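You operate a simulated robot arm through the tools that you are given. There is no shell and no other tool. Be economical: measure what you need, move in short steps, check, and stop when the job is done.

The job below is to be done with a simulated two-armed robot. You get a single attempt, and the scene is never put back.

## Task
Hold the block with the orange ring steady and rub the burr off its top with the grey sanding block.
Fine: work at the side table's edge away from the wall; both go back where they were; leave the other block as it is. Set down upright: what you pick out, grey sanding block. What is to be rubbed or washed off counts as gone when no trace of it is left.

Only the result counts: the job must be done as asked and must still hold three seconds after the hand-in. Knocking over, shifting, dropping, spilling or breaking anything else fails it.

## Robot
Two 7-joint arms with two-finger parallel grippers on one trunk, on a base that drives. Base frame: it is fixed to the floor where the robot stands at the start and does not move with it; the origin is under the middle of the robot, x ahead of it, y to its left, z up. Readings come in mm, rad, newtons and seconds.
The left shoulder is at the start at [70, 163, 1220], the right one opposite. With the tool pointing down near the work surface each hand reaches from about 380 to 880 mm from the robot's upright axis, wherever it stands, measured 20 degrees to its own side. Places, roughly: grey sanding block (6x4x6 cm) [600, 300, 900]; top of the green side table [600, 100, 900]. Payload 3.43 kg a hand.
The tool frame of a hand sits at the grasp point between the pads (the TCP): z along the fingers, y along the line on which they close. The tips reach 34 mm beyond it. The gripper opens to 128 mm. The fingers are 24 mm wide and 12 mm thick; the gripper's body (48 by 130 mm) begins 96 mm behind the TCP.
Orientation is told as [roll, pitch, yaw] about the base's x, y, z axes, in that order, counted from this pose: with the fingers straight down and closing along the base's y, the tool's x points along the base's -x, its y along +y and its z along -z.

## Interface
- The arms move only by the tool apply_moves. It takes "left_series", "right_series" or both (then of equal length, played together; a hand with none holds still); each is a list of rows, each an object of numbers (a shift or turn left out is 0, a gripper value left out holds the last): "dx", "dy", "dz": the shift along the tool's x, y, z in units of 400 mm (1.0 is 400 mm); "wx", "wy", "wz": the turn, a rotation vector about the tool's x, y, z in units of 90 degrees (1.0 is 90 degrees); "grip": the finger opening in mm, from 0 to 128. In form: [{"dx": .., "dy": .., "dz": .., "wx": .., "wy": .., "wz": .., "grip": ..}, ...]. A call has 1 to 8 rows; each row is the pose to reach, as a shift and turn from the pose commanded when the call began, along the tool's axes at that moment. A call with a number of a shift or a turn outside -1 to 1 is refused whole. Rows are played at 5 a second. More than 50 mm and 0.15 rad between two rows, or a gripper value outside its range, and nothing of the call is played. Where a pose cannot be reached the arm comes as near as it can. A force on the tool above 40 N (or 10 N above the force at the start of the call, whichever is more), or a blocked arm, ends the call early, and 0.2 s more pass. Each finger travels about 153 mm/s and halts on what it meets, pressing with about 34 N; the grip force reading is that of the motor and also rises with nothing between the fingers. The clock runs only during rows and for 0.2 s after the last one: add rows that repeat a pose to give the fingers time. The reply holds the time, the measured pose of the TCP, the force on the tool along the base axes, the opening and the grip force, in the units named above and with some noise, with the torque about the TCP (base axes, N m) and any sound that the robot's microphone picked up.
- Cameras (640 x 400 px; columns grow to the right, rows downward): "scene" is now at [132.8, 18.2, 1437.3]; the picture's right is [0.21, -0.98, 0.00], its down [-0.64, -0.14, -0.76] and it looks along [0.74, 0.16, -0.65] (base axes); focal length 214 px, centre (320, 200). "left" rides on the left gripper at [76, 11, -160] in its tool frame; the picture's right is [-0.15, 0.99, 0.00], its down [-0.88, -0.13, -0.46] and it looks along [-0.45, -0.07, 0.89] (tool axes); focal length 234 px, centre (320, 200). "right" rides on the right gripper at [76, -11, -160] in its tool frame; the picture's right is [0.15, 0.99, 0.00], its down [-0.88, 0.13, -0.46] and it looks along [-0.45, 0.07, 0.89] (tool axes); focal length 234 px, centre (320, 200).
- get_image(camera): a new picture of that camera. The clock stands still meanwhile.
- lift_body(by): slides the trunk up (or, below 0, down) by that many mm; the arms and the scene camera ride with it, the base frame stays. It gives what a move gives, with no picture.
- roll_base(legs): drives the robot by 1 to 6 legs, each [ahead, left, turn to the left] in mm, mm and rad, along the robot's own axes; the way and the turn of a leg run together, so that a leg with both is an arc; at most 1500 mm and 3.142 rad a leg. The arms and the cameras ride along, it lands a little off, and it stops where it bumps. It gives what a move gives.
- turn_head(pan, tilt): turns the head with the scene camera to pan (to the left, within 1.501 rad either way) and tilt (down, from -0.506 to 1.204), counted from straight ahead of the robot. It gives what a move gives.
- measure_at(camera, pixels): for up to 12 pixels [column, row] of the newest picture of that camera ("zoom" is the newest enlarged one), the place [x, y, z] in the base frame of the surface seen there, good to about 2 mm. The clock stands still meanwhile.
- zoom(camera, box): a new picture of the part [left, top, right, bottom] of that camera's present view, enlarged. The clock stands still meanwhile.
- hand_in(): hands the job in; it is judged then, once.

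Go step by step. Measure first, check grasps and placings, and put right what went wrong. The budget is 80 turns and 58 pictures, counting those below and the enlarged ones. Unless the task says otherwise, let go and move clear before handing in, and close with one line.

The tools are called as name(argument=value, ...) on one line, values as JSON. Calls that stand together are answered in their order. apply_moves: Moves the arms, as the interface text tells. Its arguments: {"type":"object","properties":{"left_series":{"type":"array","items":{"type":"object","properties":{"dx":{"type":"number"},"dy":{"type":"number"},"dz":{"type":"number"},"wx":{"type":"number"},"wy":{"type":"number"},"wz":{"type":"number"},"grip":{"type":"number"}}}},"right_series":{"type":"array","items":{"type":"object","properties":{"dx":{"type":"number"},"dy":{"type":"number"},"dz":{"type":"number"},"wx":{"type":"number"},"wy":{"type":"number"},"wz":{"type":"number"},"grip":{"type":"number"}}}}},"required":[]} The other tools are called the same way: lift_body (by) slides the trunk up or down; roll_base (legs) drives the base; turn_head (pan, tilt) turns the head that bears the scene camera; get_image (camera) takes a picture; measure_at (camera, pixels) gives the place of the surface under pixels of a picture; zoom (camera, box) takes an enlarged picture of a part of a camera's view; hand_in () hands the job in.

At the start:

```text
time: 0.0
left_tcp_pos: [557.0, 282.2, 1203.2]
left_tcp_rot: [0.0, 0.0, 0.002]
left_contact_force: [0.4, -0.8, 0.2]
left_torque: [0.01, -0.03, 0.01]
left_gripper_width: 127.9
left_finger_force: 0.1
right_tcp_pos: [495.9, -161.3, 1297.2]
right_tcp_rot: [0.001, 0.001, -0.001]
right_contact_force: [0.2, 0.2, -0.6]
right_torque: [0.04, 0.01, -0.01]
right_gripper_width: 127.8
right_finger_force: 0.1
trunk travel left (down, up): [-700.0, 240.0]
robot x, y, heading: [-0.6, -0.7, -0.004]
head pan, tilt: [0.215, 0.714]
```

scene: 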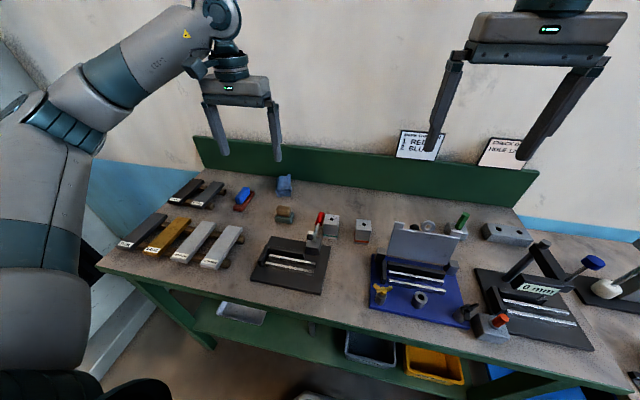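
right: 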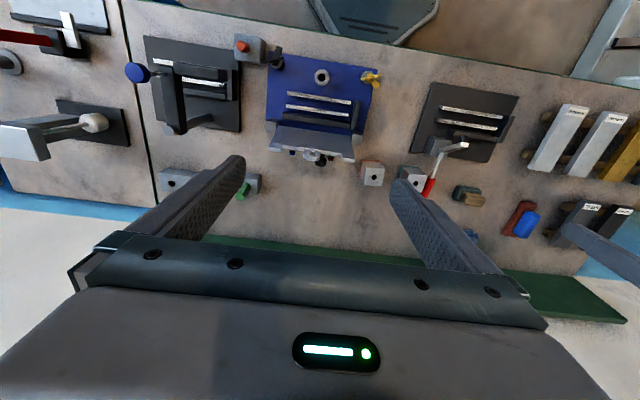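
left: 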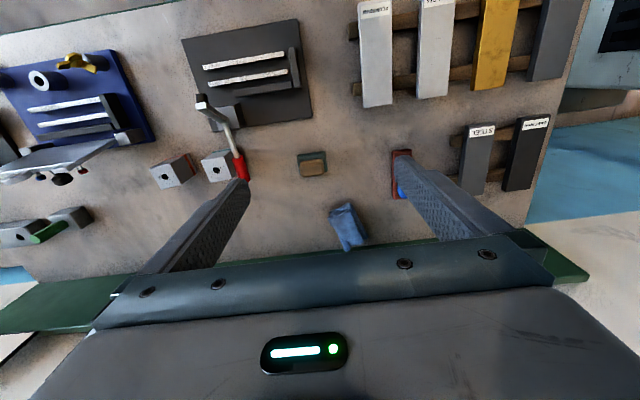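

The scene shows two light blocks near (332,226) and (363,231) and a sanding-block candidate near (284,214). I'll zoom in on them.

zoom(camera="scene", box=[220, 160, 400, 272])

zoom(camera="left", box=[130, 120, 430, 270])

zoom(camera="right", box=[330, 130, 530, 255])

```text
3.56 times, centred on (310, 216) of scene
```

zoom: 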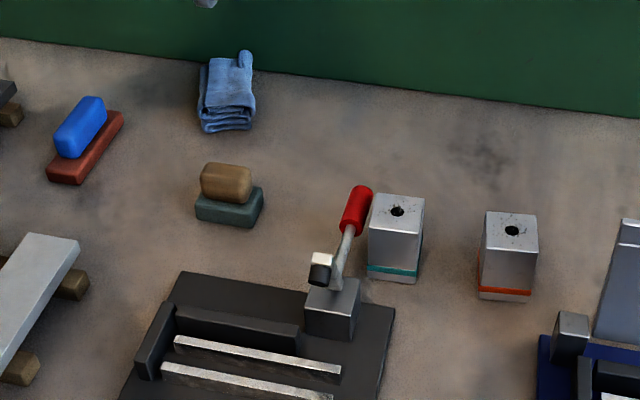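

```text
2.13 times, centred on (280, 195) of left
```

zoom: 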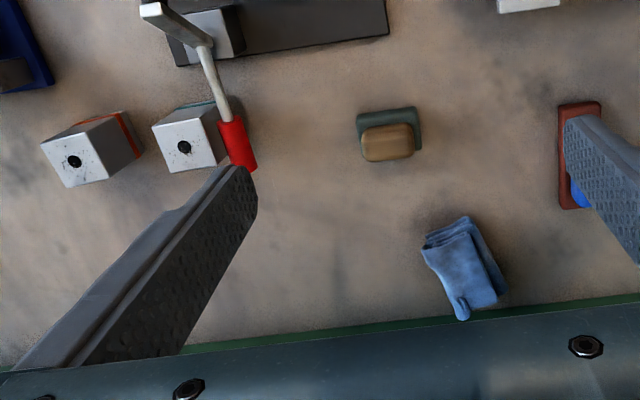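

```text
3.20 times, centred on (430, 192) of right
```

zoom: 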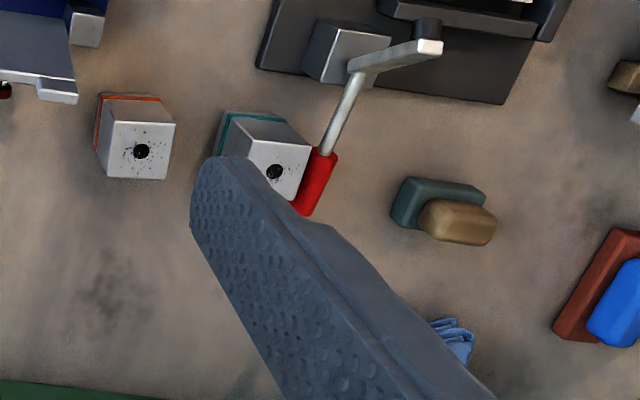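

The orange-ring block is the right one, with its hole at scene (364,225). The grey sanding block with the tan grip is at (283,214). Next I'll measure both, plus the table's near edge.

measure_at(camera="scene", pixels=[[357, 220], [370, 220], [371, 231], [356, 230], [362, 243], [332, 219], [320, 297], [350, 305], [340, 260], [284, 209], [282, 222], [375, 260]])

measure_at(camera="zoom", pixels=[[112, 122], [174, 124], [166, 178], [106, 174], [410, 185], [484, 190], [430, 205], [490, 222], [470, 240], [425, 232], [395, 220], [318, 180]])

get_image(camera="scene")

```text
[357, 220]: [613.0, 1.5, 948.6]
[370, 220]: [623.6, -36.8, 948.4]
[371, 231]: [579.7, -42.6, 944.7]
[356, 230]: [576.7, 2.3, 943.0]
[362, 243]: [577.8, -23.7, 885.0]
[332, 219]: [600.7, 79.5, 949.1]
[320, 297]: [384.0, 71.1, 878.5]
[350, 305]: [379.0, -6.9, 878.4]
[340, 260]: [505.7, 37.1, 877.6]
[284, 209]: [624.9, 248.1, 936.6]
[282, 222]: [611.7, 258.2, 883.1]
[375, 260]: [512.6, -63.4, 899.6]
```

```text
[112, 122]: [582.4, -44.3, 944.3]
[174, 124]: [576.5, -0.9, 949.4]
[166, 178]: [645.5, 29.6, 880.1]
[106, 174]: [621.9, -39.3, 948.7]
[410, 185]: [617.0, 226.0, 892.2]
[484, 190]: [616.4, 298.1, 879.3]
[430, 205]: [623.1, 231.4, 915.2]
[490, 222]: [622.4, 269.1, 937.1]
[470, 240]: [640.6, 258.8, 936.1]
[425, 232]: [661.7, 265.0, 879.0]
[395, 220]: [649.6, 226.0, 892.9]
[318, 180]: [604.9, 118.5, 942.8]
```

```text
51 pictures are left
```

scene: 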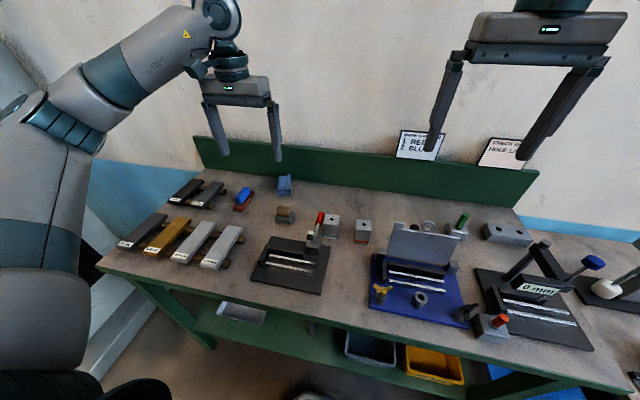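

The block's top corners measure x 577–623, y −43 to 2 and z 948. The sanding block's base is near (635,255), and the near edge runs near x≈370. Now I'll check the free gap at that edge and the shape of the sanding block.

zoom(camera="scene", box=[240, 200, 480, 350])

measure_at(camera="zoom", pixels=[[225, 245], [235, 180], [348, 265], [340, 285], [370, 245], [350, 160], [185, 270], [300, 293], [405, 90], [200, 100], [375, 228], [250, 285]])

zoom(camera="scene", box=[262, 196, 310, 226])

measure_at(camera="zoom", pixels=[[200, 160], [380, 165], [210, 230], [370, 240], [170, 250], [440, 260], [440, 200], [170, 320], [380, 360], [290, 170], [290, 220], [270, 330]])

```text
2.67 times, centred on (360, 275) of scene
```

zoom: 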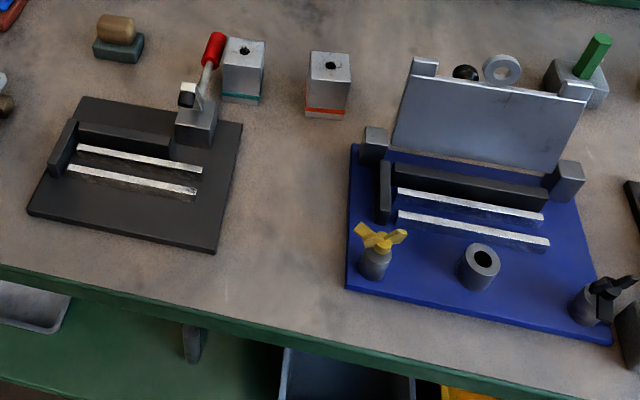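

```text
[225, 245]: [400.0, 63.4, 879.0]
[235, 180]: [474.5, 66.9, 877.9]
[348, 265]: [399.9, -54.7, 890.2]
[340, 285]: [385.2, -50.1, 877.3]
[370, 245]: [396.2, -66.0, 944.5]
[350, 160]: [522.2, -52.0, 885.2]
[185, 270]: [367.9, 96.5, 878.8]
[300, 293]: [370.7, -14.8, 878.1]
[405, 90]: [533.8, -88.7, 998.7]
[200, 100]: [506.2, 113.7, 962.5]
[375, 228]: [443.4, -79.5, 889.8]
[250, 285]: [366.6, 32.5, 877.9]
```

```text
13.33 times, centred on (286, 211) of scene
```

zoom: 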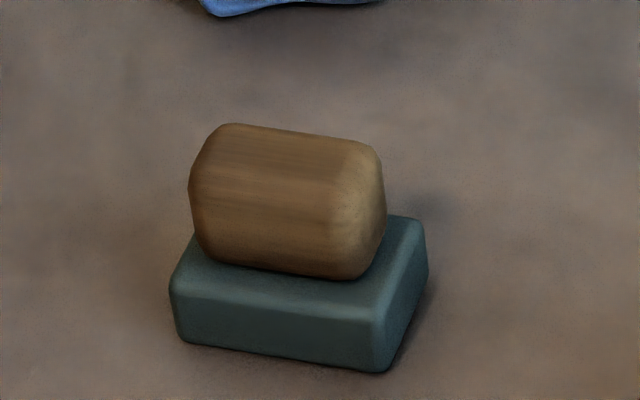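

```text
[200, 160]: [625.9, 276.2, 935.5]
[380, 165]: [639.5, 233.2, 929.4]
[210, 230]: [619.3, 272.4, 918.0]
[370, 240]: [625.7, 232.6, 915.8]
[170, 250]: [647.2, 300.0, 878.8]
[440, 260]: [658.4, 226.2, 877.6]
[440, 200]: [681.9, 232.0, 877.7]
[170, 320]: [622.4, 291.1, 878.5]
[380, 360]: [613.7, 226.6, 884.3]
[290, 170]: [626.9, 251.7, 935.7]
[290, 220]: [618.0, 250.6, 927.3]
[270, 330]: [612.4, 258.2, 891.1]
```

The near edge is at x≈368, and the free strip there runs from y≈−50 to 63. The sanding block is centred near (633,255), with its tan grip on top. I'll roll back 180 mm so both hands can work at the edge.

roll_base(legs=[[-180, 0, 0]])

```text
time: 1.5
left_tcp_pos: [378.0, 281.3, 1202.0]
left_tcp_rot: [0.0, 0.0, -0.002]
left_contact_force: [0.9, 0.4, 0.0]
left_torque: [-0.04, 0.0, 0.04]
left_gripper_width: 128.3
left_finger_force: 0.0
right_tcp_pos: [315.1, -162.6, 1296.3]
right_tcp_rot: [-0.001, 0.002, -0.004]
right_contact_force: [0.9, -0.8, 0.8]
right_torque: [0.02, 0.01, -0.02]
right_gripper_width: 127.9
right_finger_force: 0.0
trunk travel left (down, up): [-700.0, 240.0]
robot x, y, heading: [-181.4, 0.1, -0.005]
head pan, tilt: [0.215, 0.714]
```

The robot is now at x=−181. I'll bring both hands above their objects, tools straight down, for a closer look.

apply_moves(right_series=[{"dx": -0.089, "dy": 0.045, "dz": 0.0675}, {"dx": -0.178, "dy": 0.09, "dz": 0.135}, {"dx": -0.267, "dy": 0.135, "dz": 0.2025}, {"dx": -0.356, "dy": 0.18, "dz": 0.27}, {"dx": -0.445, "dy": 0.225, "dz": 0.3375}, {"dx": -0.534, "dy": 0.27, "dz": 0.405}, {"dx": -0.623, "dy": 0.315, "dz": 0.4725}, {"dx": -0.7125, "dy": 0.36, "dz": 0.54}], left_series=[{"dx": -0.08, "dy": -0.008, "dz": 0.038}, {"dx": -0.16, "dy": -0.016, "dz": 0.076}, {"dx": -0.24, "dy": -0.024, "dz": 0.114}, {"dx": -0.32, "dy": -0.032, "dz": 0.152}, {"dx": -0.4, "dy": -0.04, "dz": 0.19}, {"dx": -0.48, "dy": -0.048, "dz": 0.228}, {"dx": -0.56, "dy": -0.056, "dz": 0.266}, {"dx": -0.6375, "dy": -0.065, "dz": 0.305}])

get_image(camera="right")

get_image(camera="left")

```text
time: 3.3
left_tcp_pos: [635.4, 256.9, 1080.8]
left_tcp_rot: [-0.002, 0.001, -0.002]
left_contact_force: [1.2, -0.5, -0.4]
left_torque: [0.0, 0.02, -0.02]
left_gripper_width: 128.0
left_finger_force: 0.0
right_tcp_pos: [602.9, -19.5, 1076.7]
right_tcp_rot: [0.001, 0.001, -0.001]
right_contact_force: [0.8, 0.2, 0.1]
right_torque: [0.0, 0.02, -0.02]
right_gripper_width: 127.9
right_finger_force: 0.1
trunk travel left (down, up): [-700.0, 240.0]
robot x, y, heading: [-181.1, 0.0, -0.004]
head pan, tilt: [0.215, 0.714]
```

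```text
48 pictures are left
```

right: 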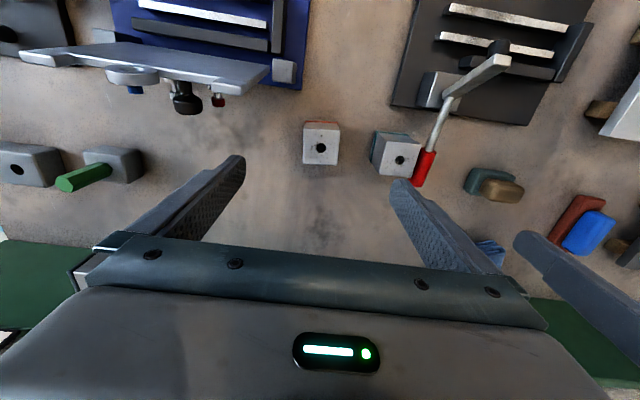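

```text
47 pictures are left
```

left: 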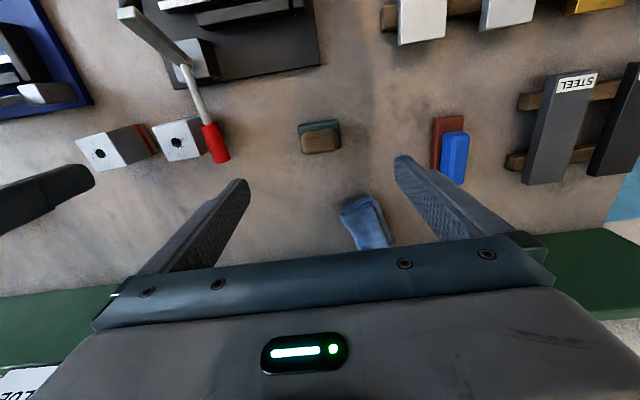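

The block's top is at right-camera (320,145) and the sander at left-camera (320,138). I'll zoom in and measure the corners.

zoom(camera="right", box=[290, 115, 354, 175])

measure_at(camera="zoom", pixels=[[135, 160], [455, 160], [470, 490], [130, 490], [140, 320], [460, 320], [300, 170], [300, 480], [305, 320]])

zoom(camera="left", box=[288, 110, 352, 166])

measure_at(camera="zoom", pixels=[[130, 160], [480, 120], [160, 420], [510, 400], [160, 220], [480, 200], [320, 200], [320, 420], [180, 320], [500, 300], [320, 310], [320, 140]])

```text
6.67 times, centred on (322, 145) of right
```

zoom: 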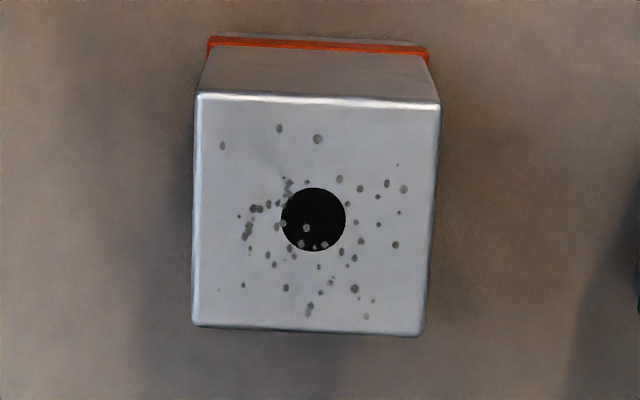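

```text
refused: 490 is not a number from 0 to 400
```

```text
7.14 times, centred on (320, 138) of left
```

zoom: 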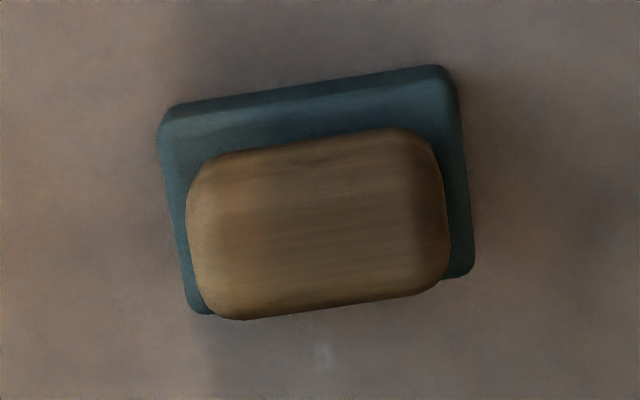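

```text
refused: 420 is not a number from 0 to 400
```

The burr specks are spread over the whole top. I'll re-measure using pixels inside the enlarged pictures.

measure_at(camera="zoom", pixels=[[165, 125], [455, 80], [465, 268], [320, 105], [195, 220], [440, 210], [320, 145], [320, 300], [210, 160], [430, 290], [320, 220], [170, 200]])

zoom(camera="right", box=[290, 115, 354, 175])

measure_at(camera="zoom", pixels=[[205, 102], [432, 108], [418, 328], [200, 320], [202, 210], [428, 215], [315, 104], [310, 325], [260, 210]])

```text
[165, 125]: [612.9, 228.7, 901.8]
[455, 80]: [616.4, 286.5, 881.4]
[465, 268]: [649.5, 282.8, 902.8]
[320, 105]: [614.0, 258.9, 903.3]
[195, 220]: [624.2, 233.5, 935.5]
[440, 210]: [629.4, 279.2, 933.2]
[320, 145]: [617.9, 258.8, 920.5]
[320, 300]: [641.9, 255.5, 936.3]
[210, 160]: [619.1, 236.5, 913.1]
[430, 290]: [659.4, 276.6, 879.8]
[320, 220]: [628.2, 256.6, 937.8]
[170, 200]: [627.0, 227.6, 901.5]
```

```text
6.67 times, centred on (322, 145) of right
```

zoom: 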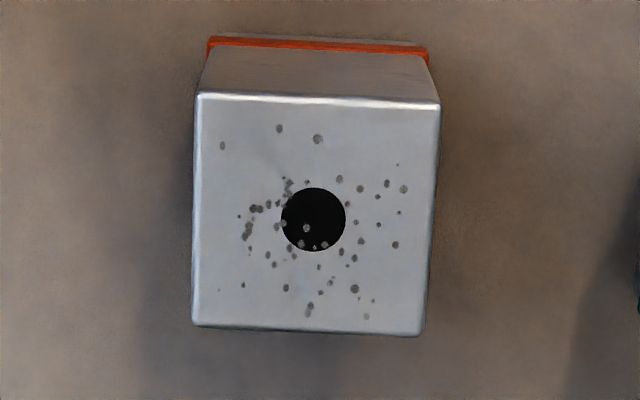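

```text
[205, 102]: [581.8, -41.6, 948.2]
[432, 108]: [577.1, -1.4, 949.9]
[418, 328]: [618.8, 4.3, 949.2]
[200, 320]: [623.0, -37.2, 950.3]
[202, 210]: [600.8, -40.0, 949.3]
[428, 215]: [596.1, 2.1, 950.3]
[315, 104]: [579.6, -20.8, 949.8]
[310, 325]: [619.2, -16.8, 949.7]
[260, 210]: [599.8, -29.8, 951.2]
```

The block's centre is (600.2,−19.0) with yaw about +6.4°. The sander's centre is (632.5,256), nearly square to the base, with its grip top at z 937. I'll lower both hands around them with the fingers open to about 75 mm.

apply_moves(right_series=[{"grip": 76, "wz": -0.071}, {"dx": 0.003, "dz": 0.09, "wz": -0.071}, {"dx": 0.003, "dz": 0.19, "wz": -0.071}, {"dx": 0.003, "dz": 0.29, "wz": -0.071}, {"dx": 0.003, "dz": 0.375, "wz": -0.071}], left_series=[{"grip": 76}, {"dx": 0.004, "dz": 0.09}, {"dx": 0.004, "dz": 0.18}, {"dx": 0.004, "dz": 0.27}, {"dx": 0.004, "dz": 0.347}])

get_image(camera="right")

get_image(camera="left")

```text
time: 4.5
left_tcp_pos: [631.9, 254.6, 941.9]
left_tcp_rot: [0.0, 0.0, -0.001]
left_contact_force: [0.1, -0.6, -0.3]
left_torque: [0.02, 0.01, 0.0]
left_gripper_width: 75.9
left_finger_force: 0.0
right_tcp_pos: [599.0, -17.0, 928.5]
right_tcp_rot: [-0.001, 0.002, 0.109]
right_contact_force: [0.4, 0.1, -0.1]
right_torque: [-0.03, 0.03, 0.0]
right_gripper_width: 76.1
right_finger_force: 0.0
trunk travel left (down, up): [-700.0, 240.0]
robot x, y, heading: [-185.1, -0.8, 0.002]
head pan, tilt: [0.215, 0.714]
```

```text
43 pictures are left
```

right: 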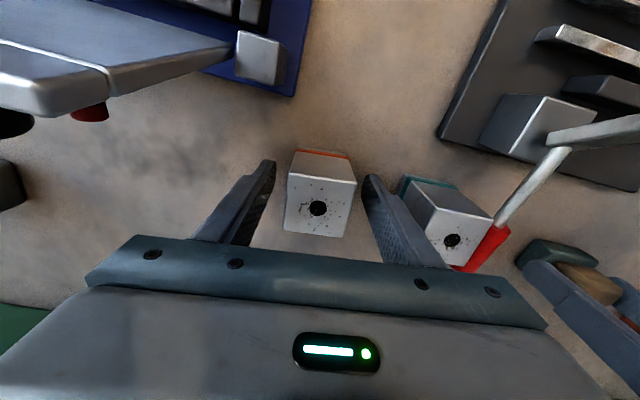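

```text
42 pictures are left
```

left: 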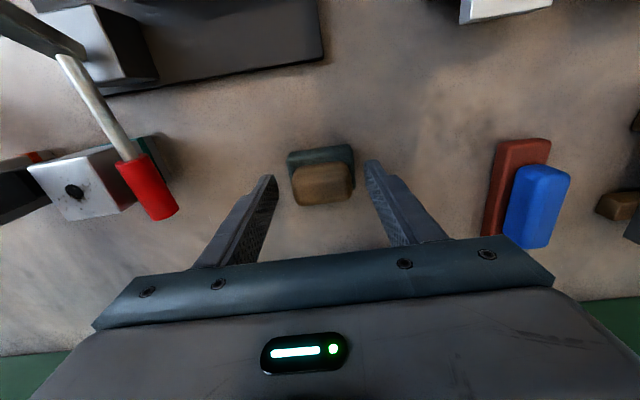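

The block sits centred between the right fingers: gaps of 12 px at (275–287) and 10 px at (355–365). The left fingers are around the sander's grip. I'll close the right hand on the block and leave the left open for now.

apply_moves(right_series=[{"grip": 60}, {"grip": 50}, {"grip": 40}, {"grip": 40}])

```text
time: 5.5
left_tcp_pos: [631.4, 253.8, 941.5]
left_tcp_rot: [-0.001, 0.001, -0.001]
left_contact_force: [0.1, -0.1, 0.0]
left_torque: [-0.03, 0.0, -0.02]
left_gripper_width: 76.2
left_finger_force: 0.2
right_tcp_pos: [598.6, -18.5, 929.0]
right_tcp_rot: [-0.001, 0.002, 0.108]
right_contact_force: [0.8, 0.2, 0.5]
right_torque: [-0.02, -0.05, -0.02]
right_gripper_width: 44.8
right_finger_force: 33.1
trunk travel left (down, up): [-700.0, 240.0]
robot x, y, heading: [-183.3, 1.3, -0.0]
head pan, tilt: [0.215, 0.714]
```

The grip is firm at 44.8 mm. I'll lift the block 80 mm and carry it over the free strip to above the near edge at about (400,5).

apply_moves(right_series=[{"dz": -0.1}, {"dz": -0.2}, {"dx": 0.098, "dy": 0.022, "dz": -0.2}, {"dx": 0.196, "dy": 0.044, "dz": -0.2}, {"dx": 0.294, "dy": 0.066, "dz": -0.2}, {"dx": 0.392, "dy": 0.088, "dz": -0.2}, {"dx": 0.488, "dy": 0.111, "dz": -0.2}, {"dx": 0.488, "dy": 0.111, "dz": -0.2}])

get_image(camera="scene")

```text
time: 7.3
left_tcp_pos: [632.4, 253.8, 942.2]
left_tcp_rot: [0.0, 0.001, -0.001]
left_contact_force: [0.4, 0.1, -0.5]
left_torque: [0.01, 0.02, -0.01]
left_gripper_width: 76.2
left_finger_force: 0.1
right_tcp_pos: [399.7, 2.2, 1008.0]
right_tcp_rot: [0.001, 0.002, 0.108]
right_contact_force: [0.3, 0.4, -4.1]
right_torque: [-0.02, -0.01, 0.01]
right_gripper_width: 45.1
right_finger_force: 33.9
trunk travel left (down, up): [-700.0, 240.0]
robot x, y, heading: [-181.8, -2.7, -0.003]
head pan, tilt: [0.215, 0.714]
```

```text
41 pictures are left
```

scene: 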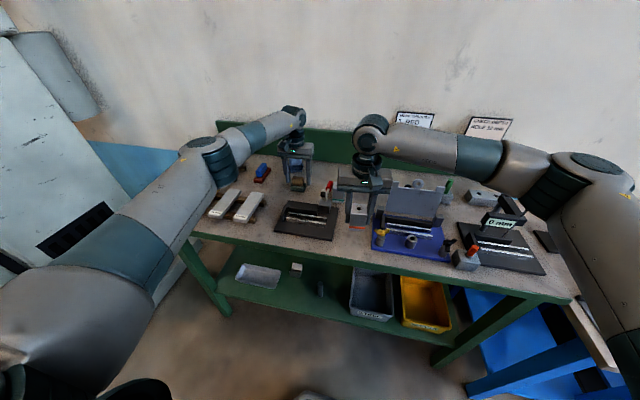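

The block hangs over the edge strip at (400,2). I'll lower it gently onto the table.

apply_moves(right_series=[{"dz": 0.09}, {"dz": 0.17}, {"dz": 0.19}, {"dz": 0.196}, {"dz": 0.2}, {"dz": 0.201}])

get_image(camera="right")

```text
time: 8.7
left_tcp_pos: [631.4, 254.6, 942.7]
left_tcp_rot: [0.0, -0.002, -0.002]
left_contact_force: [0.0, -0.5, -0.8]
left_torque: [0.0, -0.01, -0.02]
left_gripper_width: 76.0
left_finger_force: 0.1
right_tcp_pos: [399.0, 3.3, 929.9]
right_tcp_rot: [0.0, 0.0, 0.108]
right_contact_force: [-0.3, 0.0, -4.1]
right_torque: [0.02, 0.0, 0.0]
right_gripper_width: 45.1
right_finger_force: 34.1
trunk travel left (down, up): [-700.0, 240.0]
robot x, y, heading: [-185.1, 1.1, 0.0]
head pan, tilt: [0.215, 0.714]
```

```text
40 pictures are left
```

right: 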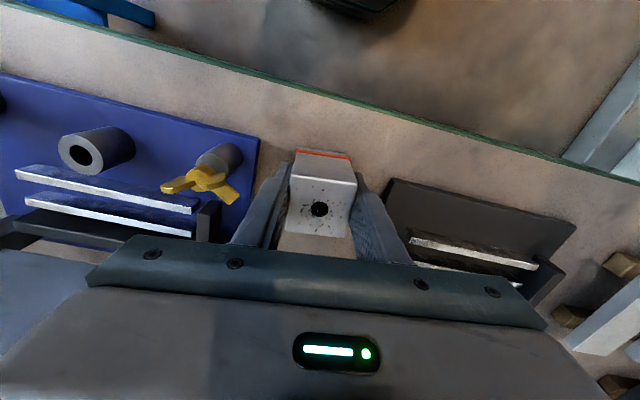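

The force still shows the block's weight at −4.1 N, so it isn't down yet. I'll lower it in fine steps.

apply_moves(right_series=[{"dz": 0.002}, {"dz": 0.004}, {"dz": 0.006}, {"dz": 0.006}])

```text
time: 9.7
left_tcp_pos: [632.0, 254.5, 943.0]
left_tcp_rot: [0.001, 0.0, -0.001]
left_contact_force: [0.4, 0.3, -0.9]
left_torque: [0.0, 0.02, -0.01]
left_gripper_width: 76.2
left_finger_force: 0.0
right_tcp_pos: [399.7, 3.7, 929.1]
right_tcp_rot: [0.0, -0.002, 0.107]
right_contact_force: [5.0, -2.7, 11.6]
right_torque: [-0.28, 0.05, 0.09]
right_gripper_width: 44.6
right_finger_force: 34.0
trunk travel left (down, up): [-700.0, 240.0]
robot x, y, heading: [-180.5, -0.2, -0.001]
head pan, tilt: [0.215, 0.714]
```

It's now resting on the table, with 11.6 N upward. I'll ease off, open to 64 mm and rise clear.

apply_moves(right_series=[{"dz": -0.004, "grip": 45}, {"dz": -0.004, "grip": 64}, {"dz": -0.004, "grip": 64}, {"dz": -0.1, "grip": 64}, {"dz": -0.2, "grip": 64}, {"dz": -0.3, "grip": 64}])

zoom(camera="right", box=[240, 60, 400, 160])

```text
time: 11.1
left_tcp_pos: [632.2, 252.7, 943.4]
left_tcp_rot: [0.0, 0.0, -0.002]
left_contact_force: [0.2, -1.0, -0.8]
left_torque: [0.03, -0.01, -0.01]
left_gripper_width: 76.0
left_finger_force: 0.1
right_tcp_pos: [398.2, 4.5, 1051.2]
right_tcp_rot: [-0.001, 0.0, 0.11]
right_contact_force: [-0.5, -0.3, 0.0]
right_torque: [0.01, -0.01, 0.0]
right_gripper_width: 64.2
right_finger_force: 0.1
trunk travel left (down, up): [-700.0, 240.0]
robot x, y, heading: [-181.3, -0.3, -0.004]
head pan, tilt: [0.215, 0.714]
```

```text
4.00 times, centred on (320, 110) of right
```

zoom: 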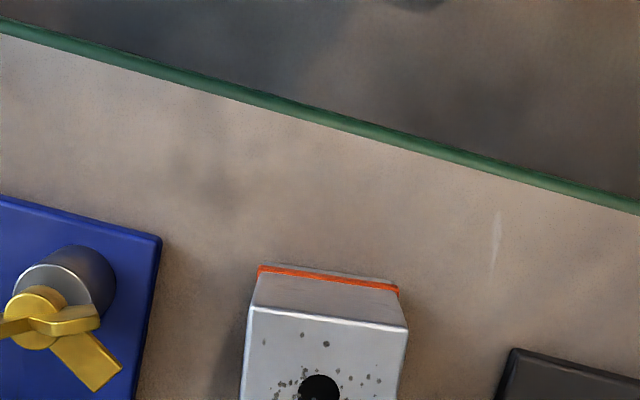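

The block stands upright. I'll measure it against the edge.

measure_at(camera="zoom", pixels=[[255, 312], [404, 330], [330, 245], [350, 130], [300, 110], [160, 245], [510, 355], [400, 140], [245, 390], [400, 390]])

```text
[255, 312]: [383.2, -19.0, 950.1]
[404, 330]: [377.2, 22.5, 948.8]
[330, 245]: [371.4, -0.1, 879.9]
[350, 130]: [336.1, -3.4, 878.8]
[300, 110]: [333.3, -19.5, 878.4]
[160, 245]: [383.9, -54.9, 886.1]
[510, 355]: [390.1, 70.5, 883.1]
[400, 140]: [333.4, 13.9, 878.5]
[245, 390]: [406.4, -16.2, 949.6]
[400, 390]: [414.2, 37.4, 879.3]
```

The table's real edge is near x≈332, and the block's front face is at 380. I'll tilt the right hand 50° from behind to grasp the block again, then move it closer to the edge.

apply_moves(right_series=[{"dx": 0.0389, "wy": -0.0794}, {"dx": 0.0778, "wy": -0.1588}, {"dx": 0.1167, "wy": -0.2382}, {"dx": 0.1556, "wy": -0.3176}, {"dx": 0.1945, "wy": -0.397}, {"dx": 0.2334, "wy": -0.4764}, {"dx": 0.2725, "wy": -0.5556}, {"dx": 0.2725, "wy": -0.5556}])

get_image(camera="scene")

get_image(camera="right")

```text
time: 12.9
left_tcp_pos: [631.2, 253.2, 942.2]
left_tcp_rot: [0.001, 0.0, 0.0]
left_contact_force: [0.2, 0.0, 0.2]
left_torque: [0.01, 0.03, 0.05]
left_gripper_width: 76.0
left_finger_force: 0.1
right_tcp_pos: [293.6, -6.0, 1048.6]
right_tcp_rot: [0.0, -0.873, 0.106]
right_contact_force: [0.1, -1.2, -0.2]
right_torque: [0.0, 0.03, 0.01]
right_gripper_width: 63.9
right_finger_force: 0.0
trunk travel left (down, up): [-700.0, 240.0]
robot x, y, heading: [-181.1, 1.0, -0.001]
head pan, tilt: [0.215, 0.714]
```

```text
38 pictures are left
```

scene: 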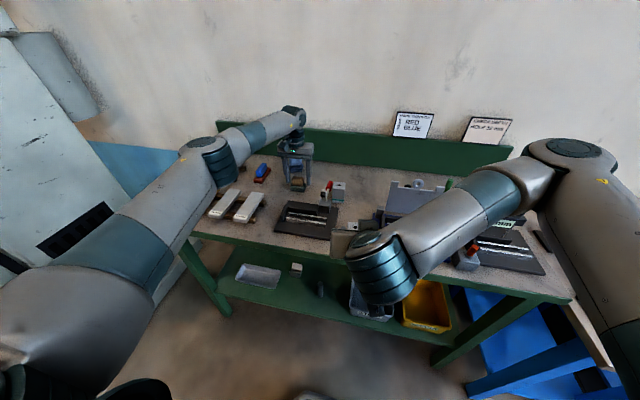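

```text
37 pictures are left
```

right: 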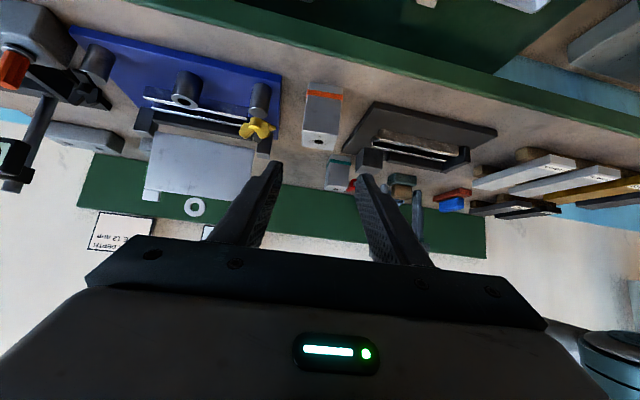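

The tilt is good, with the block at right-camera (321,120). I'll move to 80 mm short of the grasp and check the reading.

apply_moves(right_series=[{"dx": 0.032, "dy": -0.001, "dz": 0.072}, {"dx": 0.064, "dy": -0.002, "dz": 0.144}, {"dx": 0.095, "dy": -0.003, "dz": 0.216}, {"dx": 0.095, "dy": -0.003, "dz": 0.216}])

get_image(camera="right")

```text
time: 13.9
left_tcp_pos: [631.2, 253.7, 942.3]
left_tcp_rot: [-0.001, -0.001, -0.001]
left_contact_force: [0.5, 0.3, -0.4]
left_torque: [0.0, 0.01, -0.02]
left_gripper_width: 75.9
left_finger_force: 0.0
right_tcp_pos: [332.0, -3.1, 964.1]
right_tcp_rot: [0.0, -0.873, 0.109]
right_contact_force: [0.2, 1.0, 0.9]
right_torque: [-0.01, -0.04, 0.0]
right_gripper_width: 63.6
right_finger_force: 0.1
trunk travel left (down, up): [-700.0, 240.0]
robot x, y, heading: [-180.1, 2.8, -0.004]
head pan, tilt: [0.215, 0.714]
```

```text
36 pictures are left
```

right: 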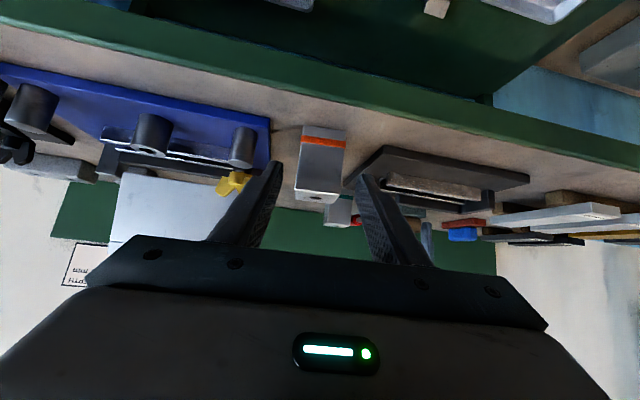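

The block is centred between the fingers. I'll advance along the tool axis, then close.

apply_moves(right_series=[{"dx": -0.002, "dz": 0.07}, {"dx": -0.004, "dz": 0.14}, {"dx": -0.006, "dz": 0.197}, {"dx": -0.006, "dz": 0.197}, {"dx": -0.006, "dz": 0.197, "grip": 50}, {"dx": -0.006, "dz": 0.197, "grip": 40}, {"dx": -0.006, "dz": 0.197, "grip": 40}])

get_image(camera="right")

```text
time: 15.5
left_tcp_pos: [631.0, 254.5, 942.5]
left_tcp_rot: [0.0, 0.0, -0.002]
left_contact_force: [-0.4, -0.3, 0.1]
left_torque: [0.01, 0.02, -0.01]
left_gripper_width: 76.1
left_finger_force: 0.0
right_tcp_pos: [395.4, 3.9, 914.9]
right_tcp_rot: [0.001, -0.873, 0.11]
right_contact_force: [0.3, 0.0, -0.1]
right_torque: [-0.04, -0.1, -0.02]
right_gripper_width: 45.1
right_finger_force: 33.9
trunk travel left (down, up): [-700.0, 240.0]
robot x, y, heading: [-181.3, 0.5, -0.006]
head pan, tilt: [0.215, 0.714]
```

```text
35 pictures are left
```

right: 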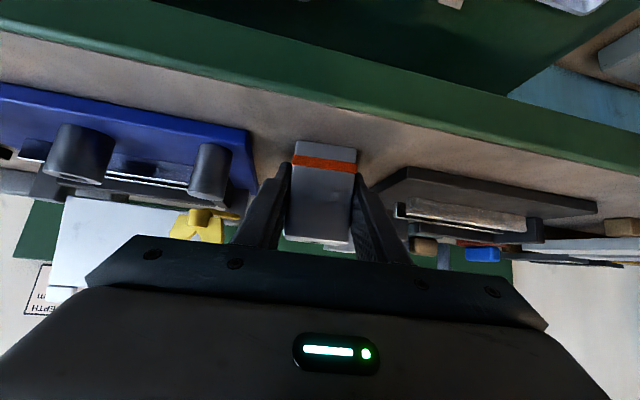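

Grasped at 45.1 mm. I'll lift it 15 mm, bring it 32 mm nearer the edge and set it down again in the same grip.

apply_moves(right_series=[{"dx": -0.0287, "dz": -0.0241}, {"dx": 0.0228, "dz": -0.0854}, {"dx": 0.0228, "dz": -0.0854}, {"dx": 0.0477, "dz": -0.0645}, {"dx": 0.0515, "dz": -0.0613}, {"dx": 0.0534, "dz": -0.0597}, {"dx": 0.0534, "dz": -0.0597}])

```text
time: 17.1
left_tcp_pos: [630.7, 254.5, 943.1]
left_tcp_rot: [0.002, -0.001, -0.001]
left_contact_force: [0.0, -0.3, -0.2]
left_torque: [0.0, 0.03, 0.02]
left_gripper_width: 75.9
left_finger_force: 0.0
right_tcp_pos: [363.3, 0.6, 913.8]
right_tcp_rot: [-0.002, -0.873, 0.107]
right_contact_force: [1.9, -1.5, 6.7]
right_torque: [-0.11, 0.09, 0.02]
right_gripper_width: 44.8
right_finger_force: 33.5
trunk travel left (down, up): [-700.0, 240.0]
robot x, y, heading: [-182.3, -1.2, -0.007]
head pan, tilt: [0.215, 0.714]
```

The block is on the table and held, with 6.7 N of support. Now the left hand closes on the sander's grip.

apply_moves(left_series=[{"dy": 0.003, "grip": 60}, {"dy": 0.003, "grip": 45}, {"dy": 0.003, "grip": 36}, {"dy": 0.003, "grip": 36}])

zoom(camera="left", box=[220, 130, 420, 255])

```text
time: 18.1
left_tcp_pos: [631.1, 256.7, 942.7]
left_tcp_rot: [-0.002, 0.001, -0.003]
left_contact_force: [1.4, 0.5, 0.2]
left_torque: [0.01, 0.0, 0.01]
left_gripper_width: 47.6
left_finger_force: 34.5
right_tcp_pos: [362.5, 0.6, 914.3]
right_tcp_rot: [0.0, -0.874, 0.106]
right_contact_force: [5.1, -1.4, 12.7]
right_torque: [-0.14, 0.15, 0.04]
right_gripper_width: 44.8
right_finger_force: 34.2
trunk travel left (down, up): [-700.0, 240.0]
robot x, y, heading: [-186.1, 4.8, -0.006]
head pan, tilt: [0.215, 0.714]
```

```text
3.20 times, centred on (320, 192) of left
```

zoom: 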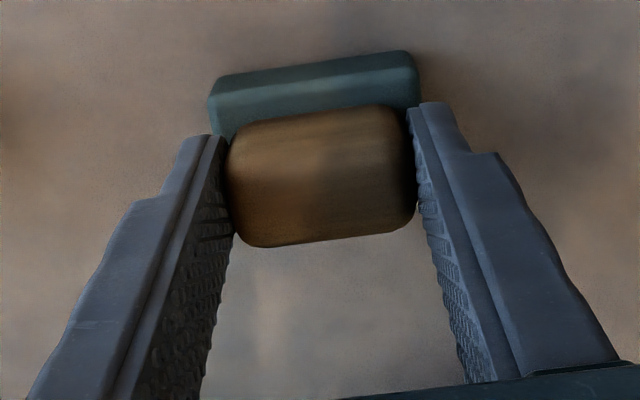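

The sander is gripped at 47.6 mm. I'll lift it 140 mm and start carrying it towards the block.

apply_moves(left_series=[{"dz": -0.11}, {"dz": -0.23}, {"dz": -0.35}, {"dx": 0.0816, "dy": -0.0797, "dz": -0.35}, {"dx": 0.1632, "dy": -0.1594, "dz": -0.35}, {"dx": 0.2448, "dy": -0.2391, "dz": -0.35}, {"dx": 0.3264, "dy": -0.3188, "dz": -0.35}, {"dx": 0.408, "dy": -0.3985, "dz": -0.35}])

get_image(camera="scene")

```text
time: 19.9
left_tcp_pos: [466.4, 94.6, 1083.8]
left_tcp_rot: [0.0, 0.0, 0.001]
left_contact_force: [-0.1, 0.1, -2.0]
left_torque: [0.0, 0.02, 0.02]
left_gripper_width: 47.4
left_finger_force: 33.7
right_tcp_pos: [362.2, -0.9, 914.6]
right_tcp_rot: [0.002, -0.874, 0.108]
right_contact_force: [4.1, -1.5, 20.7]
right_torque: [-0.16, 0.19, 0.19]
right_gripper_width: 44.5
right_finger_force: 34.0
trunk travel left (down, up): [-700.0, 240.0]
robot x, y, heading: [-184.0, 3.6, -0.002]
head pan, tilt: [0.215, 0.714]
```

```text
33 pictures are left
```

scene: 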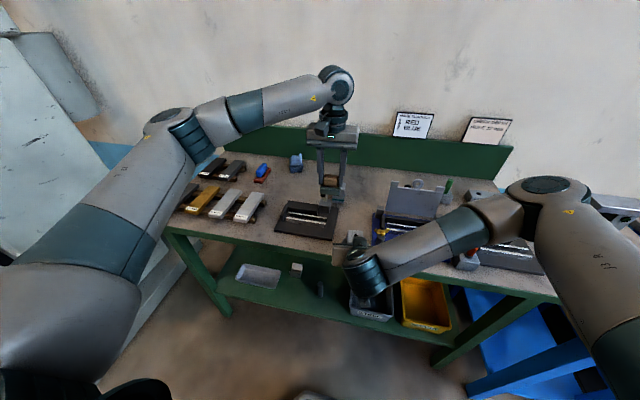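

The left arm carries well and both arms are clear. I'll ease the right hand's press slightly and bring the sander above the block, turned to match its yaw.

apply_moves(left_series=[{"dx": 0.08, "dy": -0.079, "wz": -0.034}, {"dx": 0.16, "dy": -0.158, "wz": -0.068}, {"dx": 0.241, "dy": -0.2375, "wz": -0.068}, {"dx": 0.241, "dy": -0.2375, "wz": -0.068}], right_series=[{"dx": -0.0019, "dz": -0.0016}, {"dx": -0.0019, "dz": -0.0016}, {"dx": -0.0019, "dz": -0.0016}, {"dx": -0.0019, "dz": -0.0016}])

get_image(camera="left")

get_image(camera="right")

```text
time: 20.9
left_tcp_pos: [368.9, 2.7, 1081.4]
left_tcp_rot: [-0.001, -0.002, 0.105]
left_contact_force: [0.0, 0.2, -2.1]
left_torque: [0.02, 0.0, -0.02]
left_gripper_width: 47.4
left_finger_force: 34.3
right_tcp_pos: [361.4, -0.1, 914.5]
right_tcp_rot: [-0.002, -0.87, 0.11]
right_contact_force: [-0.8, -1.4, 6.7]
right_torque: [0.1, -0.26, -0.08]
right_gripper_width: 44.8
right_finger_force: 34.2
trunk travel left (down, up): [-700.0, 240.0]
robot x, y, heading: [-181.4, 1.0, -0.004]
head pan, tilt: [0.215, 0.714]
```

```text
32 pictures are left
```

left: 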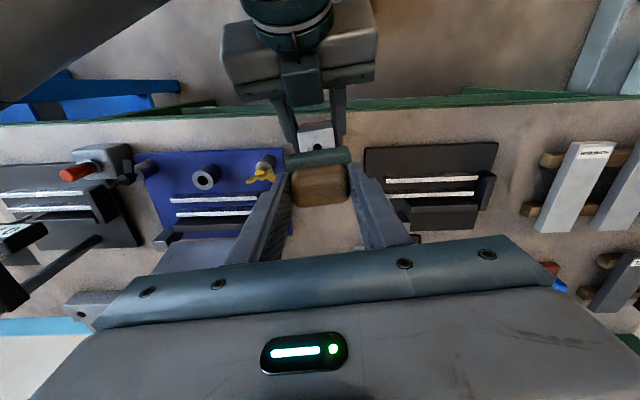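

```text
31 pictures are left
```

right: 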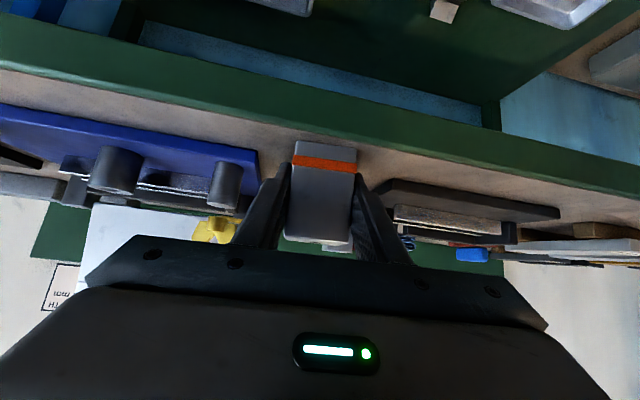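

The sander is above the block. I'll lower it slowly to the contact height (TCP ≈1012).

apply_moves(left_series=[{"dz": 0.08}, {"dz": 0.15}, {"dz": 0.165}, {"dz": 0.17}, {"dz": 0.174}, {"dz": 0.174}])

get_image(camera="left")

```text
time: 22.3
left_tcp_pos: [368.8, 3.1, 1012.5]
left_tcp_rot: [0.002, 0.0, 0.105]
left_contact_force: [0.2, 0.0, 3.4]
left_torque: [0.0, 0.13, 0.01]
left_gripper_width: 47.2
left_finger_force: 33.6
right_tcp_pos: [362.7, -0.6, 914.1]
right_tcp_rot: [0.0, -0.871, 0.107]
right_contact_force: [-0.8, 0.2, -4.2]
right_torque: [0.0, -0.06, 0.01]
right_gripper_width: 44.7
right_finger_force: 34.1
trunk travel left (down, up): [-700.0, 240.0]
robot x, y, heading: [-181.6, 2.1, 0.001]
head pan, tilt: [0.215, 0.714]
```

```text
30 pictures are left
```

left: 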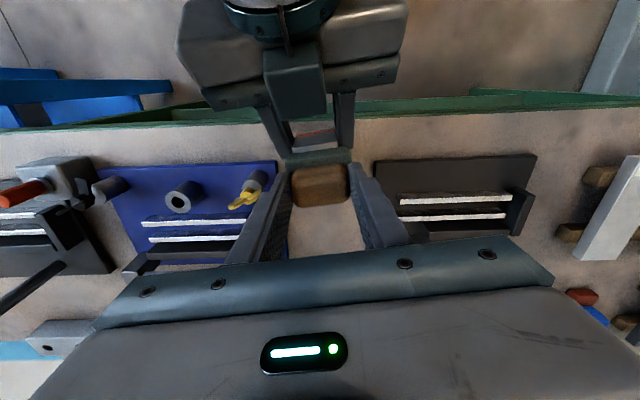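

Light contact is made, about 5 N above the free weight. I'll press about 1 mm further and rub back and forth over the whole top.

apply_moves(left_series=[{"dz": 0.003}, {"dy": 0.04, "dz": 0.003}, {"dy": -0.04, "dz": 0.003}, {"dx": 0.016, "dy": -0.04, "dz": 0.003}, {"dx": 0.016, "dy": 0.04, "dz": 0.003}, {"dx": -0.02, "dy": 0.04, "dz": 0.003}, {"dx": -0.02, "dy": -0.04, "dz": 0.003}, {"dz": 0.003}])

```text
time: 23.8
left_tcp_pos: [372.1, 14.0, 1012.1]
left_tcp_rot: [0.004, 0.006, 0.101]
left_contact_force: [-1.9, -1.2, 6.4]
left_torque: [-0.02, -0.01, -0.08]
left_gripper_width: 47.5
left_finger_force: 34.0
right_tcp_pos: [364.6, -1.4, 916.7]
right_tcp_rot: [0.001, -0.878, 0.104]
right_contact_force: [0.4, 1.1, 4.8]
right_torque: [-0.26, -0.07, 0.08]
right_gripper_width: 44.7
right_finger_force: 34.2
trunk travel left (down, up): [-700.0, 240.0]
robot x, y, heading: [-181.9, -0.4, -0.001]
head pan, tilt: [0.215, 0.714]
stopped in row 7 (left hand): the force on the tool passed its limit (the readings are from after the stop); the commanded pose is now the measured one
```

The force limit stopped row 7, with the left hand at (372,14). I'll lift the sander clear and check the block and what burr is left.

apply_moves(left_series=[{"dz": -0.05}, {"dz": -0.15}, {"dx": -0.1, "dz": -0.2}, {"dx": -0.2, "dz": -0.2}])

get_image(camera="left")

get_image(camera="right")

```text
time: 24.8
left_tcp_pos: [455.1, 22.5, 1091.6]
left_tcp_rot: [0.004, 0.005, 0.101]
left_contact_force: [-0.1, -0.6, -1.3]
left_torque: [0.0, 0.01, 0.02]
left_gripper_width: 47.5
left_finger_force: 34.2
right_tcp_pos: [363.8, -1.3, 916.0]
right_tcp_rot: [0.002, -0.877, 0.104]
right_contact_force: [-0.2, 0.5, 11.4]
right_torque: [-0.1, -0.41, 0.12]
right_gripper_width: 44.6
right_finger_force: 34.1
trunk travel left (down, up): [-700.0, 240.0]
robot x, y, heading: [-179.5, 3.0, -0.004]
head pan, tilt: [0.215, 0.714]
```

```text
29 pictures are left
```

left: 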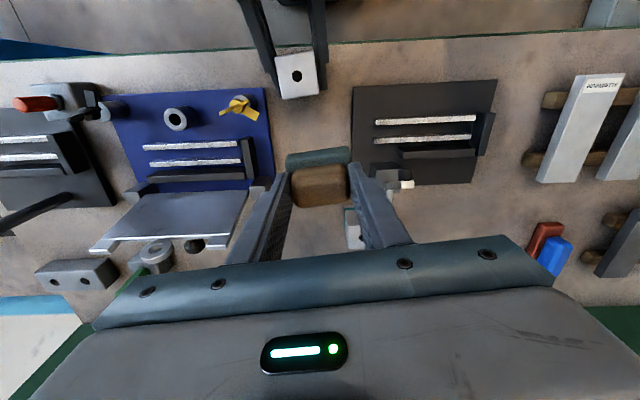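

```text
28 pictures are left
```

right: 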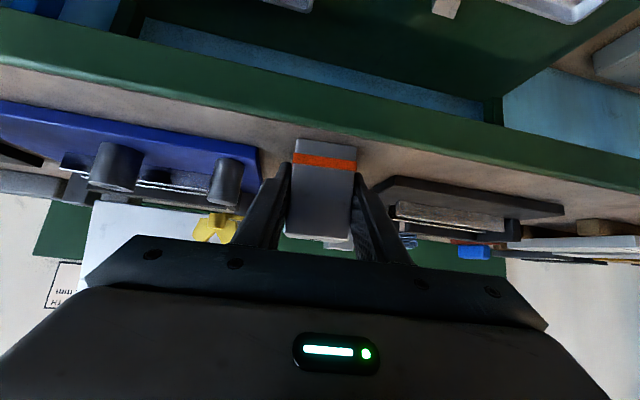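

zoom(camera="left", box=[264, 40, 328, 110])

measure_at(camera="left", pixels=[[278, 58], [313, 53], [319, 94], [283, 98], [297, 90]])

```text
5.71 times, centred on (296, 75) of left
```

zoom: 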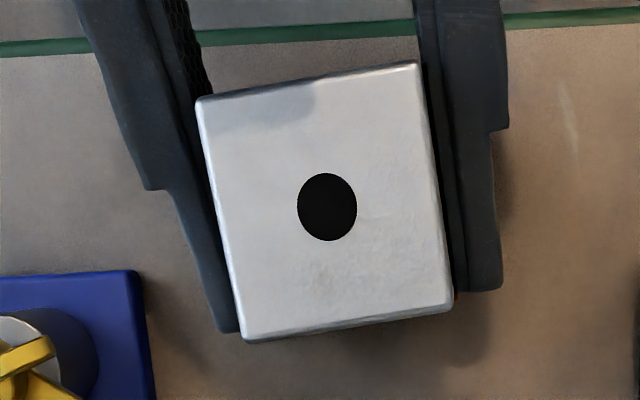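

```text
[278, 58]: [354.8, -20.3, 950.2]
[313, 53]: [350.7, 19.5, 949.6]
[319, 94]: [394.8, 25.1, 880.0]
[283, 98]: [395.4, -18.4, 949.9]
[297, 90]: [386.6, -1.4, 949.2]
```

The top now looks clean, with no specks around the hole at zoom (327,207), only a faint shade near (315,280). To be certain, I'll make a second, slower pass.

apply_moves(left_series=[{"dx": 0.1, "dy": -0.014}, {"dx": 0.219, "dy": -0.028}, {"dx": 0.219, "dy": -0.028}, {"dx": 0.219, "dy": -0.028, "dz": 0.1}, {"dx": 0.219, "dy": -0.028, "dz": 0.18}, {"dx": 0.219, "dy": -0.028, "dz": 0.193}, {"dx": 0.219, "dy": -0.028, "dz": 0.198}, {"dx": 0.219, "dy": -0.028, "dz": 0.198}])

```text
time: 26.6
left_tcp_pos: [367.5, 3.6, 1012.4]
left_tcp_rot: [0.003, 0.003, 0.101]
left_contact_force: [-0.6, -0.9, -1.4]
left_torque: [0.0, 0.01, 0.01]
left_gripper_width: 47.1
left_finger_force: 33.9
right_tcp_pos: [363.5, -1.2, 916.3]
right_tcp_rot: [0.001, -0.878, 0.102]
right_contact_force: [2.7, 1.1, 16.7]
right_torque: [0.04, -0.65, 0.02]
right_gripper_width: 44.7
right_finger_force: 34.4
trunk travel left (down, up): [-700.0, 240.0]
robot x, y, heading: [-179.7, -2.2, -0.001]
head pan, tilt: [0.215, 0.714]
```

apply_moves(left_series=[{"dz": 0.004}, {"dy": 0.02, "dz": 0.004}, {"dy": 0.0, "dz": 0.004}, {"dy": -0.03, "dz": 0.004}, {"dx": -0.012, "dy": -0.03, "dz": 0.004}, {"dx": -0.012, "dy": 0.0, "dz": 0.004}, {"dx": -0.012, "dy": 0.03, "dz": 0.004}, {"dx": 0.0, "dy": 0.03, "dz": 0.004}])

apply_moves(left_series=[{"dx": 0.014}, {"dx": 0.014, "dy": -0.03}, {"dx": 0.014, "dy": -0.06}, {"dx": -0.014, "dy": -0.06}, {"dx": -0.014, "dy": -0.03}, {"dx": -0.014, "dy": 0.0}, {"dx": 0.0, "dy": -0.03}])

```text
time: 28.4
left_tcp_pos: [367.3, 15.9, 1011.6]
left_tcp_rot: [0.003, -0.001, 0.106]
left_contact_force: [18.0, -8.6, 22.3]
left_torque: [-0.65, -1.46, -0.04]
left_gripper_width: 47.4
left_finger_force: 34.3
right_tcp_pos: [362.1, -0.8, 916.2]
right_tcp_rot: [0.004, -0.873, 0.103]
right_contact_force: [-10.6, 7.5, 7.0]
right_torque: [-0.23, -0.84, 0.33]
right_gripper_width: 44.7
right_finger_force: 34.3
trunk travel left (down, up): [-700.0, 240.0]
robot x, y, heading: [-180.9, 0.5, -0.002]
head pan, tilt: [0.215, 0.714]
```

```text
time: 28.9
left_tcp_pos: [361.6, 14.8, 1013.1]
left_tcp_rot: [0.014, 0.002, 0.108]
left_contact_force: [-2.9, 6.5, 10.2]
left_torque: [0.03, 0.09, -0.04]
left_gripper_width: 47.2
left_finger_force: 34.4
right_tcp_pos: [362.3, -1.8, 916.5]
right_tcp_rot: [0.002, -0.876, 0.099]
right_contact_force: [-2.5, 0.1, 9.1]
right_torque: [0.0, 0.61, -0.18]
right_gripper_width: 44.7
right_finger_force: 33.9
trunk travel left (down, up): [-700.0, 240.0]
robot x, y, heading: [-184.1, -2.7, 0.003]
head pan, tilt: [0.215, 0.714]
stopped in row 2 (left hand): the force on the tool passed its limit (the readings are from after the stop); the commanded pose is now the measured one
```

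A full pass went through before the limit stopped the second stroke set. I'll lift off and inspect the top.

apply_moves(left_series=[{"dz": -0.05}, {"dz": -0.15}, {"dx": -0.1, "dz": -0.2}, {"dx": -0.2, "dz": -0.2}, {"dx": -0.24, "dz": -0.2}])

zoom(camera="left", box=[264, 40, 328, 110])

```text
time: 30.1
left_tcp_pos: [458.2, 24.2, 1091.3]
left_tcp_rot: [0.013, 0.002, 0.105]
left_contact_force: [0.5, 0.6, -2.1]
left_torque: [-0.04, -0.01, -0.01]
left_gripper_width: 47.5
left_finger_force: 33.5
right_tcp_pos: [362.9, -1.5, 915.4]
right_tcp_rot: [-0.001, -0.875, 0.101]
right_contact_force: [-2.9, 4.1, 18.8]
right_torque: [0.08, 0.32, 0.07]
right_gripper_width: 44.8
right_finger_force: 34.1
trunk travel left (down, up): [-700.0, 240.0]
robot x, y, heading: [-183.6, 2.1, -0.002]
head pan, tilt: [0.215, 0.714]
```

```text
5.71 times, centred on (296, 75) of left
```

zoom: 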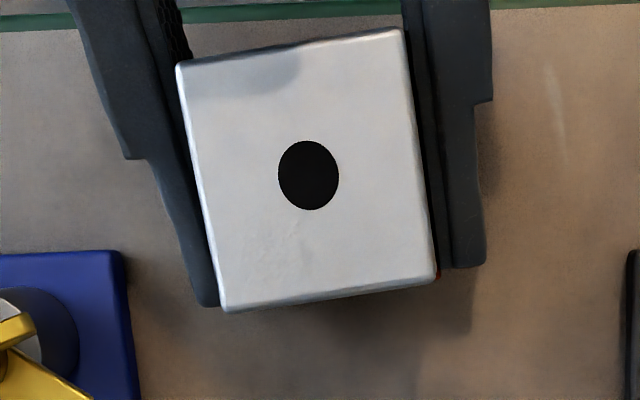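

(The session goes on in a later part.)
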